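You operate a simulated robot arm through the tools that you are given. There is no shell and no other tool. Be economical: measure what you need, move in short steps, check, and stop when the job is done.

Carry out the task below with a simulated robot arm. There is one attempt and no reset: what you move stays moved.

## Task
Take the orange lamp cap and put it on the white marking card.

The check looks at the end state, three seconds after you hand in, the way a careful person would. Anything else that was tipped, shoved, dropped, spilled or broken makes it a failure. Lids that push on must go on centred and level and be pressed home; caps that screw on are set level and turned clockwise until they are tight.

## Robot
A 6-joint arm with a two-finger parallel gripper, fixed in place. Base frame: the origin is at the foot of the arm, x ahead of it, y to its left, z up; the work surface is at about z = 0.82. Units: m, degrees, N and s.
With the tool pointing down near the work surface it reaches from about 0.24 to 0.64 m from the base axis. Its first joint turns from -66.0 to 66.0 degrees. Payload 2.7 kg.
The TCP is the grasp point between the finger pads, 0.023 m short of the fingertips. In the tool frame z runs along the fingers and y along their closing line. The gripper opens to 0.094 m. The fingers are 0.038 m wide and 0.01 m thick; the gripper's body (0.054 by 0.096 m) begins 0.039 m behind the TCP.
Orientation is told as [roll, pitch, yaw] about the base's x, y, z axes, in that order, counted from this pose: with the fingers straight down and closing along the base's y, the tool's x points along the base's -x, its y along +y and its z along -z.

## Interface
- The arm moves only by the tool jog_arm. Its argument "increments" is a list of rows, each a list of 7 numbers: the shift along the tool's x, y, z in units of 25 mm (1.0 is 25 mm), then the turn, a rotation vector about the tool's x, y, z in units of 8 degrees (1.0 is 8 degrees), then the finger opening in m, from 0 to 0.094. In form: [[x, y, z, rx, ry, rz, hand], ...]. A call has 1 to 10 rows; each row shifts and turns the commanded pose from where the row before left it, along the tool's axes as they then stand. A call with a number of a shift or a turn outside -1 to 1 is refused whole. Each row takes 0.2 s and may step no farther than 0.05 m and 8.6 degrees from the row before; otherwise, or with a gripper value out of range, the whole call is refused. Where a pose cannot be reached the arm comes as near as it can. A force on the tool above 40 N (or 10 N above the force at the start of the call, whichever is more), or a blocked arm, ends the call early, and 0.2 s more pass. Each finger travels about 0.045 m/s and halts on what it meets, pressing with about 44 N; the grip force reading is that of the motor and also rises with nothing between the fingers. The clock runs only during rows and for 0.2 s after the last one: add rows that do not move to give the fingers time. It gives the time, the measured TCP pose, the force on the tool (base axes), the opening and the grip force at its end, in the units of the frame above (readings bear some noise), and new pictures: "views" is both (left out), scene, wrist or none.
- Cameras (640 x 400 px; columns grow to the right, rows downward): "scene" is fixed at [0.0563, -0.4215, 1.4345]; the picture's right is [0.83, -0.55, 0.00], its down [-0.24, -0.36, -0.90] and it looks along [0.50, 0.75, -0.43] (base axes); focal length 374 px, centre (320, 200). "wrist" rides on the gripper at [0.086, 0.016, -0.074] in the tool frame; the picture's right is [-0.18, 0.98, 0.00], its down [-0.58, -0.11, -0.81] and it looks along [-0.79, -0.15, 0.59] (tool axes); focal length 243 px, centre (320, 200). There is no depth. A picture from a camera that has moved, and an enlarged one, comes with that camera's place and axes in the base frame and with its lens. The place of the scene camera against the robot may be out by one fixed shift of up to 0.025 m in any direction.
- enlarge(camera, box): a new picture of the part [left, top, right, bottom] of that camera's present view, enlarged. No time passes.
- sign_off(): hands the job in; it is judged then, once.

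Work in short steps. Places have to be worked out from the pictures, the camera data and where the tool is seen: move nearer, look again, correct. Check each grasp and each placing, and mend what went wrong. You have 90 turns and 170 pictures in all, those below and enlarged ones among them. Open the gripper and draw the arm clear of the work before you hand the job in, unless the task says otherwise; then end with one line.

The tools are called after ">>>" as a command line: name --pt "numbers of a row" for each row, then --argument value for the rest, lists and objects as JSON in quotes. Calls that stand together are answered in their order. jog_arm: Moves the arm, as the interface text tells. Its arguments: {"type":"object","properties":{"increments":{"type":"array","items":{"type":"array","items":{"type":"number"}}},"views":{"type":"string","enum":["both","scene","wrist","none"]}},"required":["increments"]} The other tools are called the same way: enlarge (camera, box) takes an enlarged picture of a part of a camera's view; sign_off () hands the job in.

At the start:

```text
time: 0.0
tcp_pos: [0.2677, 0.2646, 1.165]
orientation: [0.0, -0.1, 0.0]
contact_force: [-0.4, -0.1, 0.8]
grip_width: 0.094
grip_force: 0.1
```

scene: 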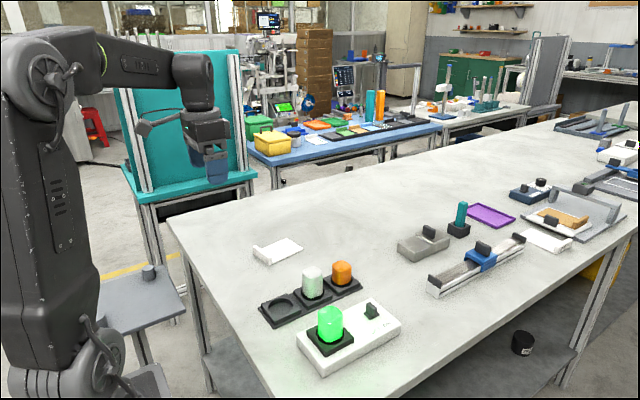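
wrist: 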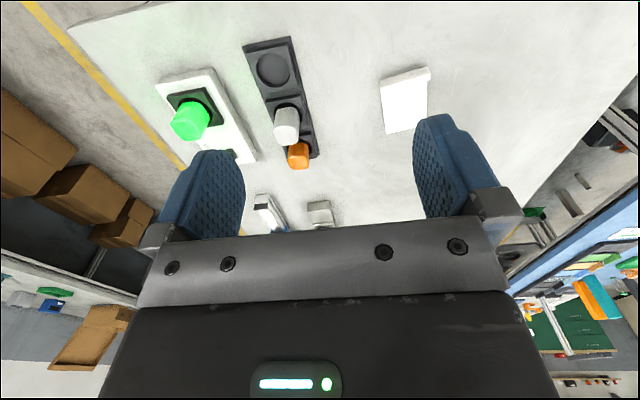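

I'll look closer at the caps and the white card before moving.

>>> enlarge --camera "scene" --box '[230, 220, 420, 380]'

>>> enlarge --camera "wrist" --box '[140, 20, 460, 240]'

>>> enlarge --camera "scene" --box '[390, 130, 640, 300]'

```text
2.50 times, centred on (325, 300) of scene
camera zoom: at [0.0563, -0.4215, 1.4345], right [0.83, -0.55, 0.0], down [-0.24, -0.36, -0.9], along [0.5, 0.75, -0.43], focal length 934 px, centre (308, -50)
```

zoom: 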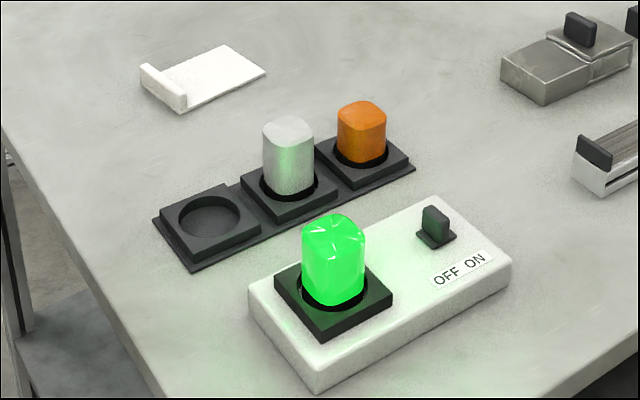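

```text
1.82 times, centred on (300, 130) of wrist
camera zoom: at [0.1813, 0.281, 1.2414], right [0.18, 0.98, 0.0], down [0.58, -0.11, 0.81], along [0.79, -0.15, -0.59], focal length 441 px, centre (356, 327)
```

zoom: 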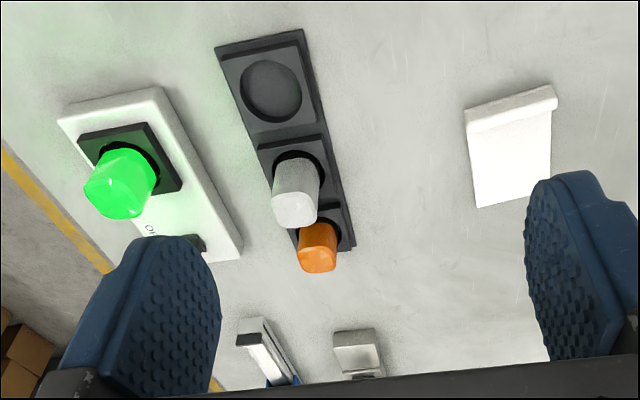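

```text
2.35 times, centred on (515, 215) of scene
camera zoom: at [0.0563, -0.4215, 1.4345], right [0.83, -0.55, 0.0], down [-0.24, -0.36, -0.9], along [0.5, 0.75, -0.43], focal length 879 px, centre (-139, 165)
```

zoom: 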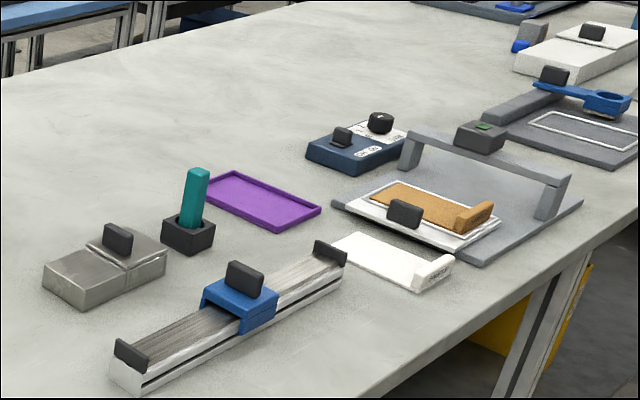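

The orange cap is at about (0.524, 0.173) and the near white card at about (0.47, 0.39). The other card is out of reach at x≈1.2. I'll move above the cap, staying high, for a closer look.

>>> jog_arm --pt "-0.9 -0.36 0.4 0 0 0 0.094" --pt "-0.9 -0.36 0.4 0 0 0 0.094" --pt "-0.9 -0.36 0.4 0 0 0 0.094" --pt "-0.9 -0.36 0.4 0 0 0 0.094" --pt "-0.9 -0.36 0.4 0 0 0 0.094" --pt "-0.9 -0.36 0.4 0 0 0 0.094" --pt "-0.9 -0.36 0.4 0 0 0 0.094" --pt "-0.9 -0.36 0.4 0 0 0 0.094" --pt "-0.9 -0.36 0.4 0 0 0 0.094" --pt "0 0 0 0 0 0 0.094"

```text
time: 2.2
tcp_pos: [0.4704, 0.1827, 1.0775]
orientation: [0.0, -0.1, 0.1]
contact_force: [0.7, 0.1, 0.1]
grip_width: 0.0939
grip_force: 0.1
camera wrist: at [0.3834, 0.1993, 1.1532], right [0.18, 0.98, 0.0], down [0.58, -0.11, 0.81], along [0.79, -0.15, -0.59], focal length 243 px, centre (320, 200)
```

scene: 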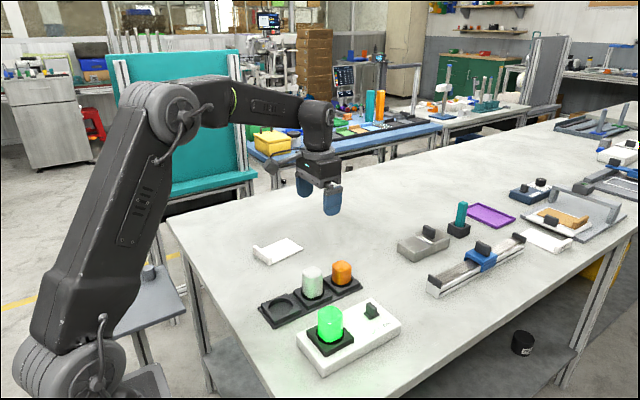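
wrist: 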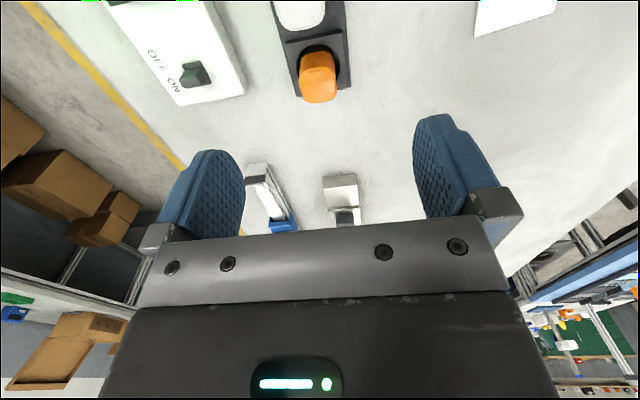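

>>> enlarge --camera "wrist" --box '[240, 0, 400, 120]'

```text
3.33 times, centred on (320, 60) of wrist
camera zoom: at [0.3834, 0.1993, 1.1532], right [0.18, 0.98, 0.0], down [0.58, -0.11, 0.81], along [0.79, -0.15, -0.59], focal length 809 px, centre (320, 667)
```

zoom: 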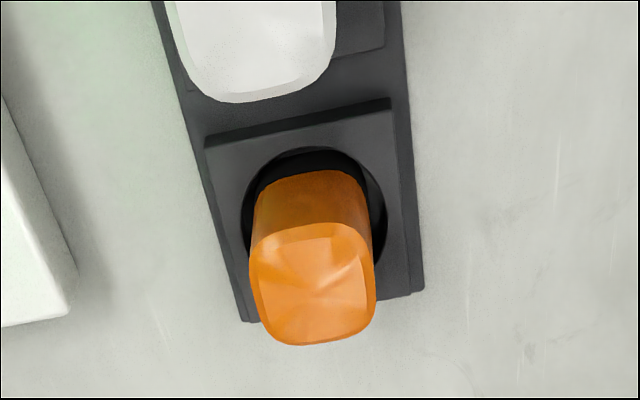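

The cap centre works out at about (0.523, 0.171) with its top at z≈0.888, and the tray is axis-aligned. I'll move over it and down to z≈0.95, then check.

>>> jog_arm --pt "-1 -0.24 0 0 0 0 0.094" --pt "-1 -0.24 0 0 0 0 0.094" --pt "-0.1 0 0.9 0 0 0 0.094" --pt "0 0 1 0 0 0 0.094" --pt "0 0 1 0 0 0 0.094" --pt "0 0 1 0 0 0 0.094" --pt "0 0 1 0 0 0 0.094" --pt "0 0 0 0 0 0 0.094"

```text
time: 4.0
tcp_pos: [0.5234, 0.169, 0.9539]
orientation: [0.0, -0.1, 0.1]
contact_force: [-1.2, 0.2, 0.4]
grip_width: 0.0937
grip_force: 0.1
camera wrist: at [0.437, 0.1849, 1.0305], right [0.18, 0.98, 0.0], down [0.58, -0.11, 0.81], along [0.79, -0.15, -0.59], focal length 243 px, centre (320, 200)
```

scene: 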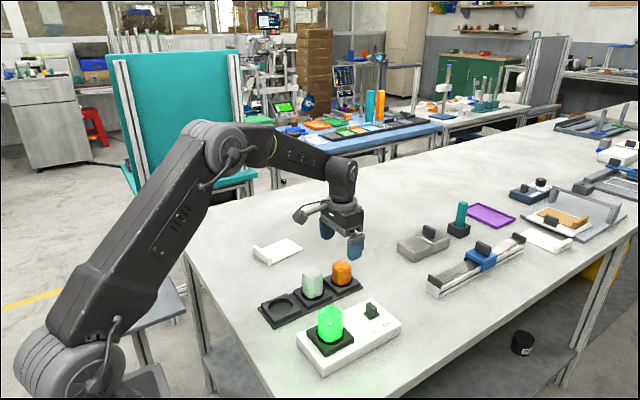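
wrist: 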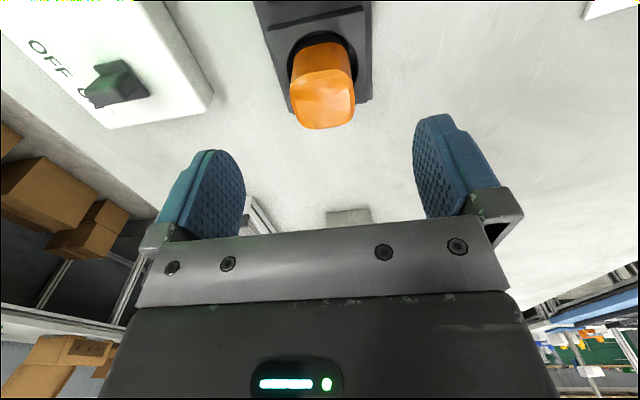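

The new view puts the cap at (0.526, 0.171), well centred between the fingers. I'll go down to z≈0.872 with the fingers open.

>>> jog_arm --pt "-0.06 0.06 0.8 0 0 0 0.094" --pt "0 0 0.8 0 0 0 0.094" --pt "0 0 0.8 0 0 0 0.094" --pt "0 0 0.8 0 0 0 0.094" --pt "0 0 0 0 0 0 0.094"

```text
time: 5.2
tcp_pos: [0.5234, 0.1721, 0.8738]
orientation: [0.0, 0.0, 0.0]
contact_force: [0.0, -0.1, -0.3]
grip_width: 0.094
grip_force: 0.0
camera wrist: at [0.4376, 0.1878, 0.9496], right [0.18, 0.98, 0.0], down [0.58, -0.11, 0.81], along [0.79, -0.15, -0.59], focal length 243 px, centre (320, 200)
```

scene: 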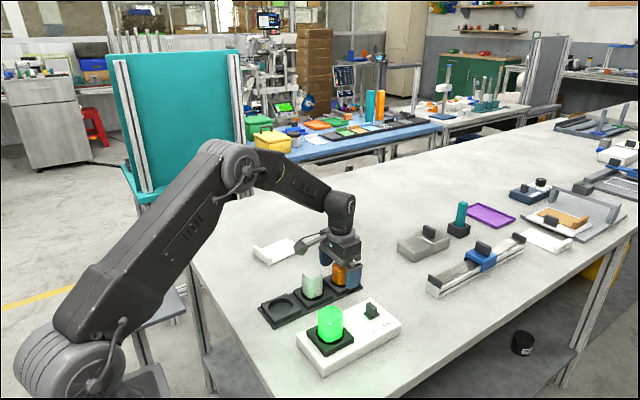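
wrist: 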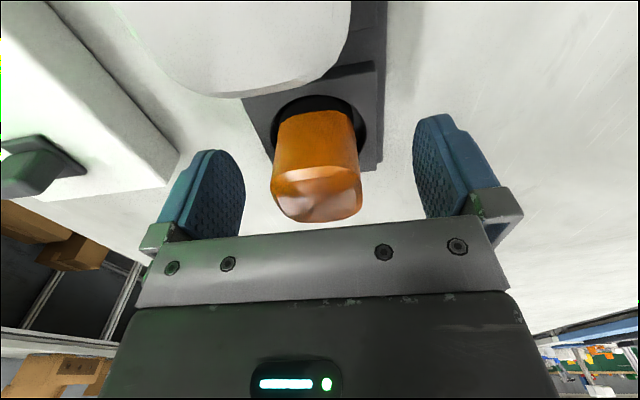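

The cap sits between the pads and nothing is touching. I'll close the fingers.

>>> jog_arm --pt "0 0 0 0 0 0 0.06" --pt "0 0 0 0 0 0 0.05" --pt "0 0 0 0 0 0 0.036" --pt "0 0 0 0 0 0 0.03" --pt "0 0 0 0 0 0 0.03" --pt "0 0 0 0 0 0 0.03" --views "wrist"

```text
time: 6.6
tcp_pos: [0.5238, 0.1716, 0.875]
orientation: [0.0, 0.0, 0.0]
contact_force: [0.1, 0.9, 1.1]
grip_width: 0.0477
grip_force: 44.3
camera wrist: at [0.4376, 0.1878, 0.95], right [0.18, 0.98, 0.0], down [0.58, -0.11, 0.81], along [0.79, -0.15, -0.59], focal length 243 px, centre (320, 200)
```

wrist: 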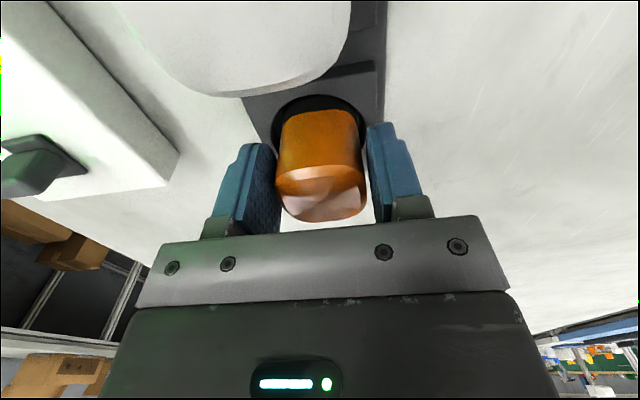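

The fingers hold at 0.048 m with 44 N. I'll lift straight up slowly and watch the force.

>>> jog_arm --pt "0 0 -0.3 0 0 0 0.03" --pt "0 0 -0.5 0 0 0 0.03" --pt "0 0 -0.8 0 0 0 0.03" --pt "0 0 -1 0 0 0 0.03" --pt "0 0 -1 0 0 0 0.03" --pt "0 0 -1 0 0 0 0.03" --pt "0 0 -1 0 0 0 0.03"

```text
time: 8.2
tcp_pos: [0.5218, 0.1745, 1.0131]
orientation: [0.0, 0.0, 0.0]
contact_force: [-1.1, 0.2, -1.3]
grip_width: 0.0476
grip_force: 44.2
camera wrist: at [0.4355, 0.1914, 1.0896], right [0.18, 0.98, 0.0], down [0.58, -0.11, 0.81], along [0.79, -0.15, -0.59], focal length 243 px, centre (320, 200)
```

scene: 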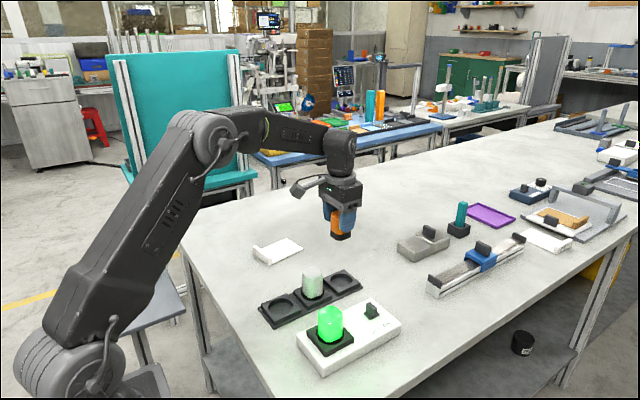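
wrist: 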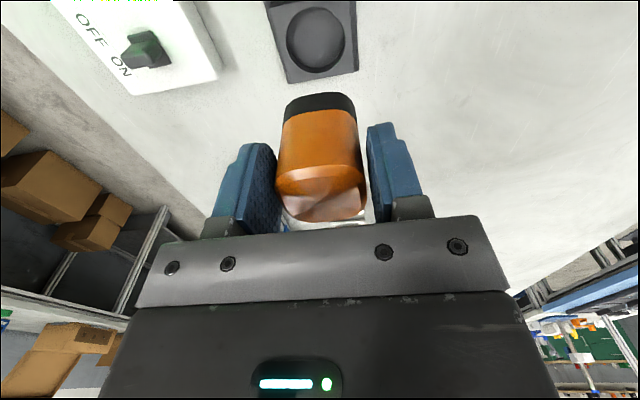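

The cap is out cleanly and has a black collar below. I'll enlarge the cap and the card.

>>> enlarge --camera "scene" --box '[290, 170, 390, 250]'

>>> enlarge --camera "scene" --box '[230, 220, 330, 280]'

>>> enlarge --camera "wrist" --box '[240, 60, 400, 240]'

```text
5.00 times, centred on (340, 210) of scene
camera zoom: at [0.0563, -0.4215, 1.4345], right [0.83, -0.55, 0.0], down [-0.24, -0.36, -0.9], along [0.5, 0.75, -0.43], focal length 1868 px, centre (220, 150)
```

zoom: 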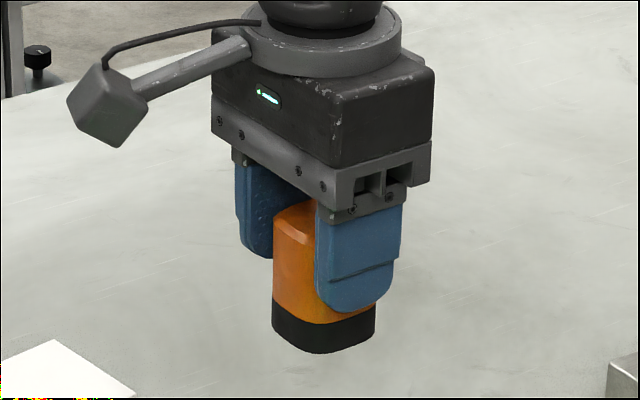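

```text
6.40 times, centred on (280, 250) of scene
camera zoom: at [0.0563, -0.4215, 1.4345], right [0.83, -0.55, 0.0], down [-0.24, -0.36, -0.9], along [0.5, 0.75, -0.43], focal length 2391 px, centre (576, -120)
```

zoom: 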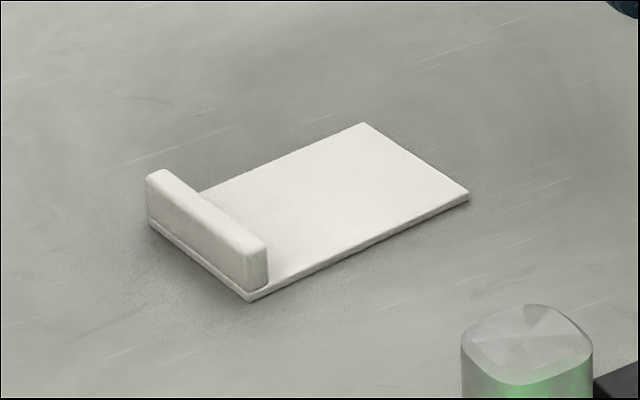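

```text
2.22 times, centred on (320, 150) of wrist
camera zoom: at [0.4355, 0.1914, 1.0896], right [0.18, 0.98, 0.0], down [0.58, -0.11, 0.81], along [0.79, -0.15, -0.59], focal length 539 px, centre (320, 311)
```

zoom: 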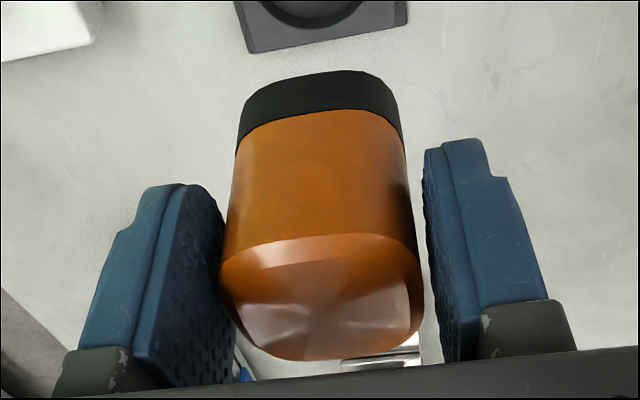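

The card's free area is roughly x 0.43–0.53, y 0.35–0.43, with a small ledge on the near-x side. I'll carry the cap level to hover over it and re-measure.

>>> jog_arm --pt "0.05 0.75 0 0 0 0 0.03" --pt "0.2 0.9 0 0 0 0 0.03" --pt "0.2 0.9 0 0 0 0 0.03" --pt "0.2 0.9 0 0 0 0 0.03" --pt "0.2 0.9 0 0 0 0 0.03" --pt "0.2 0.9 0 0 0 0 0.03" --pt "0.2 0.9 0 0 0 0 0.03" --pt "0.2 0.9 0 0 0 0 0.03" --pt "0.15 0.85 0 0 0 0 0.03" --pt "0 0.4 0 0 0 0 0.03"

```text
time: 10.4
tcp_pos: [0.4846, 0.3812, 1.0135]
orientation: [0.0, 0.0, 0.0]
contact_force: [-0.3, 0.7, 0.0]
grip_width: 0.0476
grip_force: 44.1
camera wrist: at [0.3976, 0.3972, 1.089], right [0.18, 0.98, 0.0], down [0.58, -0.11, 0.81], along [0.79, -0.15, -0.59], focal length 243 px, centre (320, 200)
```

scene: 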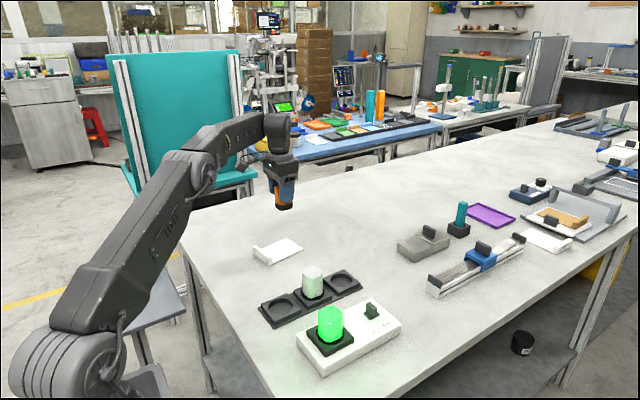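
wrist: 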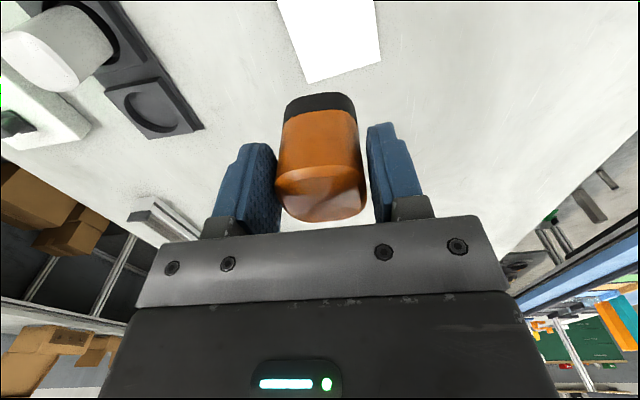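

The card's free area is centred at about (0.480, 0.391), and the cap's underside is about 0.05 below the TCP. I'll centre over it and go down to z≈0.89.

>>> jog_arm --pt "0.2 0.4 0 0 0 0 0.03" --pt "0 0 0.8 0 0 0 0.03" --pt "0 0 1 0 0 0 0.03" --pt "0 0 1 0 0 0 0.03" --pt "0 0 1 0 0 0 0.03" --pt "0 0 0.8 0 0 0 0.03" --pt "0 0 0.3 0 0 0 0.03" --pt "0 0 0 0 0 0 0.03"

```text
time: 12.2
tcp_pos: [0.4787, 0.3927, 0.8905]
orientation: [0.0, 0.0, 0.1]
contact_force: [-0.2, 0.5, -0.9]
grip_width: 0.048
grip_force: 44.1
camera wrist: at [0.3921, 0.4074, 0.9648], right [0.18, 0.98, 0.0], down [0.58, -0.11, 0.81], along [0.79, -0.15, -0.59], focal length 243 px, centre (320, 200)
```

scene: 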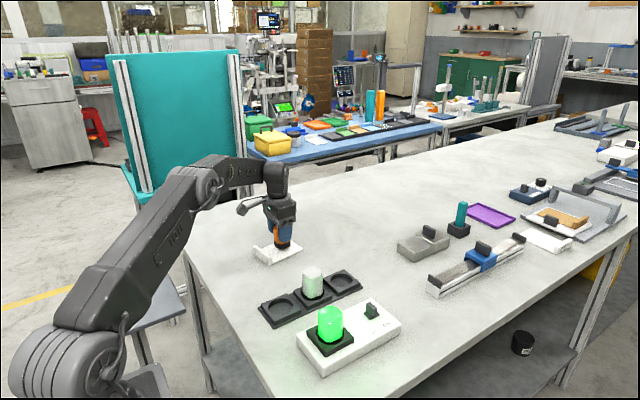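
wrist: 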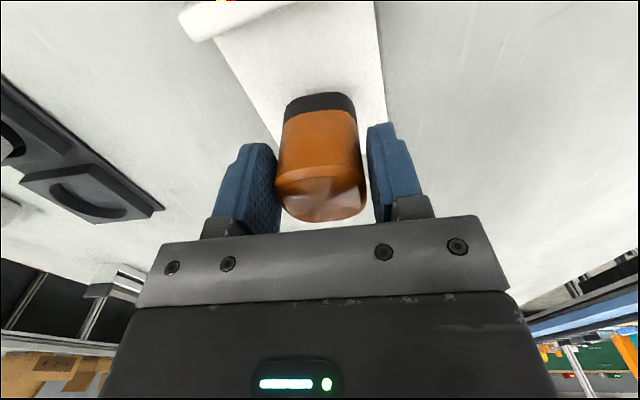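

>>> enlarge --camera "scene" --box '[240, 200, 320, 270]'

```text
5.71 times, centred on (280, 235) of scene
camera zoom: at [0.0563, -0.4215, 1.4345], right [0.83, -0.55, 0.0], down [-0.24, -0.36, -0.9], along [0.5, 0.75, -0.43], focal length 2135 px, centre (549, 0)
```

zoom: 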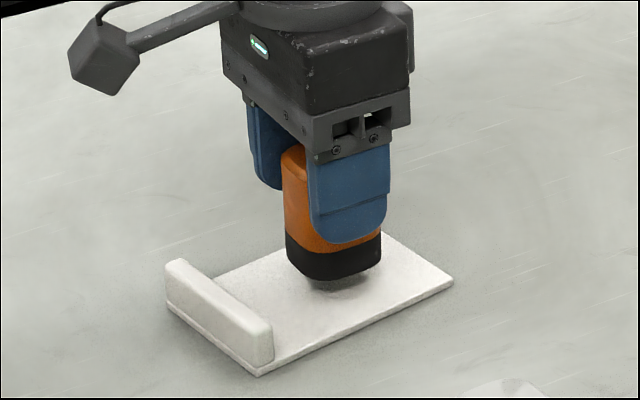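

The cap hovers over the middle of the card, about 1–1.5 cm up. I'll lower it in small steps and watch the force.

>>> jog_arm --pt "0 0 0.16 0 0 0 0.03" --pt "0 0 0.12 0 0 0 0.03" --pt "0 0 0.06 0 0 0 0.03" --pt "0 0 0 0 0 0 0.03" --views "none"

```text
time: 13.2
tcp_pos: [0.4803, 0.3905, 0.8824]
orientation: [0.0, 0.1, 0.0]
contact_force: [1.2, 0.0, 0.3]
grip_width: 0.0474
grip_force: 44.5
```

No contact yet, so I'll look and keep lowering.

>>> jog_arm --pt "0 0 0.06 0 0 0 0.03" --pt "0 0 0.06 0 0 0 0.03" --pt "0 0 0 0 0 0 0.03" --views "none"

>>> enlarge --camera "scene" --box '[240, 200, 320, 270]'

```text
time: 14.0
tcp_pos: [0.4801, 0.3911, 0.8806]
orientation: [0.0, 0.0, 0.0]
contact_force: [-0.2, 0.1, -0.1]
grip_width: 0.0478
grip_force: 44.4
```

```text
5.71 times, centred on (280, 235) of scene
camera zoom: at [0.0563, -0.4215, 1.4345], right [0.83, -0.55, 0.0], down [-0.24, -0.36, -0.9], along [0.5, 0.75, -0.43], focal length 2135 px, centre (549, 0)
```

zoom: 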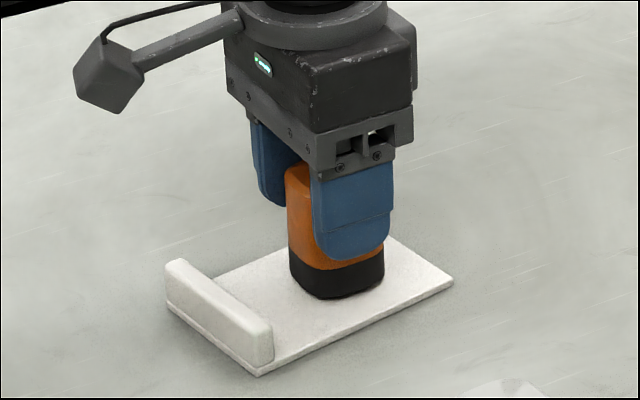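

The cap is nearly touching and centred. I'll keep lowering in 1 mm steps.

>>> jog_arm --pt "0 0 0.05 0 0 0 0.03" --pt "0 0 0.04 0 0 0 0.03" --pt "0 0 0 0 0 0 0.03" --views "none"

>>> enlarge --camera "scene" --box '[240, 200, 320, 270]'

```text
time: 14.8
tcp_pos: [0.4806, 0.391, 0.8773]
orientation: [0.0, -0.1, 0.0]
contact_force: [0.0, 0.3, -0.6]
grip_width: 0.0477
grip_force: 43.8
```

```text
5.71 times, centred on (280, 235) of scene
camera zoom: at [0.0563, -0.4215, 1.4345], right [0.83, -0.55, 0.0], down [-0.24, -0.36, -0.9], along [0.5, 0.75, -0.43], focal length 2135 px, centre (549, 0)
```

zoom: 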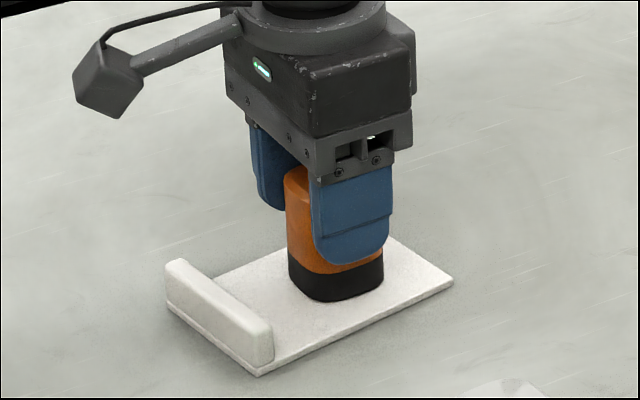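

Still no contact force, so I'll continue down.

>>> jog_arm --pt "0 0 0.04 0 0 0 0.03" --pt "0 0 0.04 0 0 0 0.03" --pt "0 0 0 0 0 0 0.03" --views "none"

```text
time: 15.6
tcp_pos: [0.4804, 0.3913, 0.8761]
orientation: [0.0, 0.0, 0.1]
contact_force: [0.0, 0.8, -1.0]
grip_width: 0.0476
grip_force: 43.7
```

One more small step down.

>>> jog_arm --pt "0 0 0.04 0 0 0 0.03" --pt "0 0 0 0 0 0 0.03" --views "none"

>>> enlarge --camera "scene" --box '[250, 220, 310, 270]'

```text
time: 16.2
tcp_pos: [0.4804, 0.3913, 0.8758]
orientation: [0.1, -0.1, 0.0]
contact_force: [-2.1, -0.3, 4.8]
grip_width: 0.0478
grip_force: 43.7
```

```text
8.00 times, centred on (280, 245) of scene
camera zoom: at [0.0562, -0.4215, 1.4345], right [0.83, -0.55, 0.0], down [-0.24, -0.36, -0.9], along [0.5, 0.75, -0.43], focal length 2989 px, centre (640, -160)
```

zoom: 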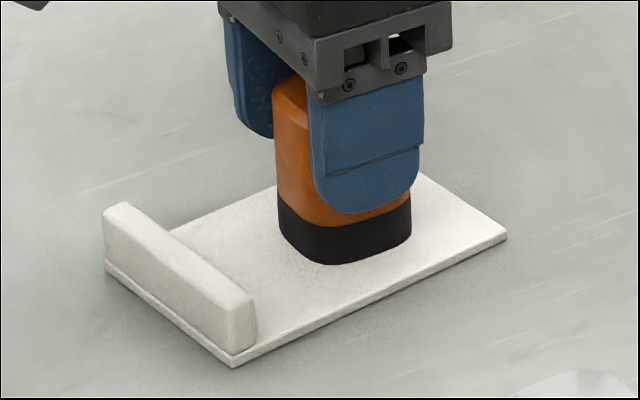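

A light contact of about 5 N shows the cap is seated on the card. I'll open the fingers slowly.

>>> jog_arm --pt "0 0 0 0 0 0 0.048" --pt "0 0 0 0 0 0 0.054" --pt "0 0 0 0 0 0 0.064" --pt "0 0 0 0 0 0 0.08" --pt "0 0 0 0 0 0 0.09" --pt "0 0 0 0 0 0 0.09" --views "wrist"

```text
time: 17.6
tcp_pos: [0.4807, 0.3911, 0.875]
orientation: [0.0, 0.0, -0.1]
contact_force: [0.2, -0.1, 0.8]
grip_width: 0.0902
grip_force: 0.0
camera wrist: at [0.3935, 0.4069, 0.9503], right [0.18, 0.98, 0.0], down [0.58, -0.11, 0.81], along [0.79, -0.15, -0.59], focal length 243 px, centre (320, 200)
```

wrist: 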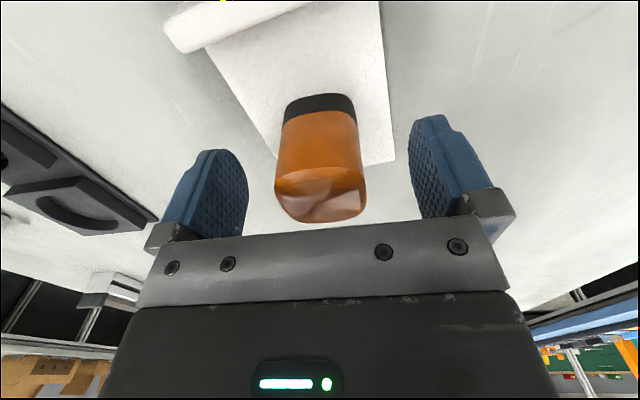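

The cap stands free, with the fingers clear on both sides. I'll go straight up and then back away.

>>> jog_arm --pt "0 0 -0.6 0 0 0 0.09" --pt "0 0 -1 0 0 0 0.09" --pt "0 0 -1 0 0 0 0.09" --pt "0 0 -1 0 0 0 0.09" --pt "0 0 -1 0 0 0 0.09" --pt "0 0 -1 0 0 0 0.09" --pt "0.8 0 -1 0 0 0 0.09" --pt "0.8 0 -1 0 0 0 0.09" --pt "0.8 0 -0.5 0 0 0 0.09" --pt "0.8 0 0 0 0 0 0.09"

>>> enlarge --camera "scene" --box '[230, 200, 420, 380]'

```text
time: 19.8
tcp_pos: [0.3984, 0.3929, 1.0782]
orientation: [0.1, -0.1, 0.1]
contact_force: [0.0, 0.0, 1.5]
grip_width: 0.0901
grip_force: 0.1
camera wrist: at [0.3114, 0.4084, 1.1529], right [0.18, 0.98, 0.0], down [0.58, -0.11, 0.81], along [0.79, -0.15, -0.59], focal length 243 px, centre (320, 200)
```

scene: 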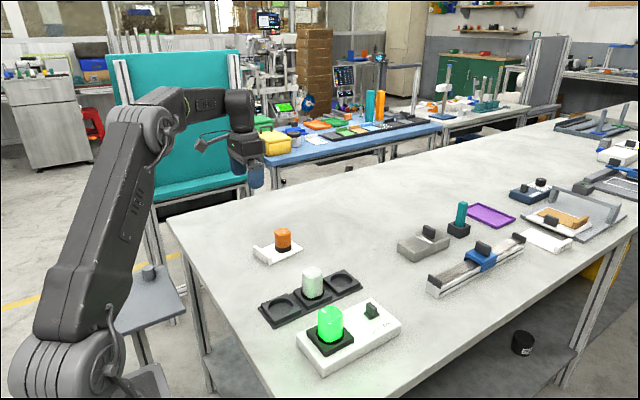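
wrist: 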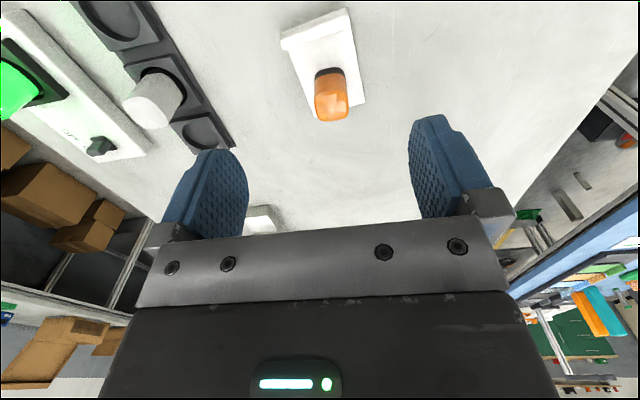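

```text
2.22 times, centred on (325, 290) of scene
camera zoom: at [0.0563, -0.4215, 1.4345], right [0.83, -0.55, 0.0], down [-0.24, -0.36, -0.9], along [0.5, 0.75, -0.43], focal length 830 px, centre (309, 0)
```

zoom: 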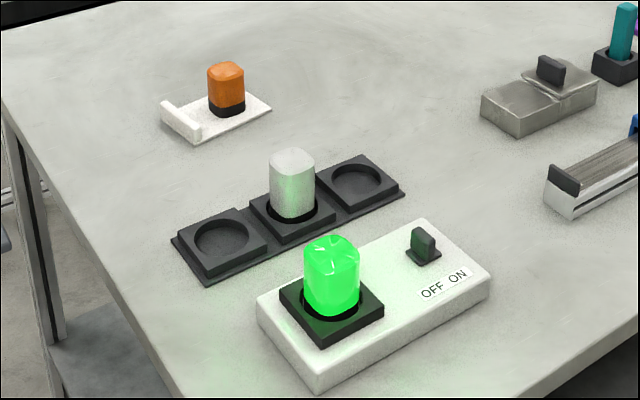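

The cap stands upright in the middle of the card, nothing else has moved, and the arm is clear, so I'm handing in.

>>> sign_off

```text
The job is handed in.
```

I put the orange lamp cap upright on the middle of the near white card. Nothing else was moved, and the arm is drawn clear with its gripper open.
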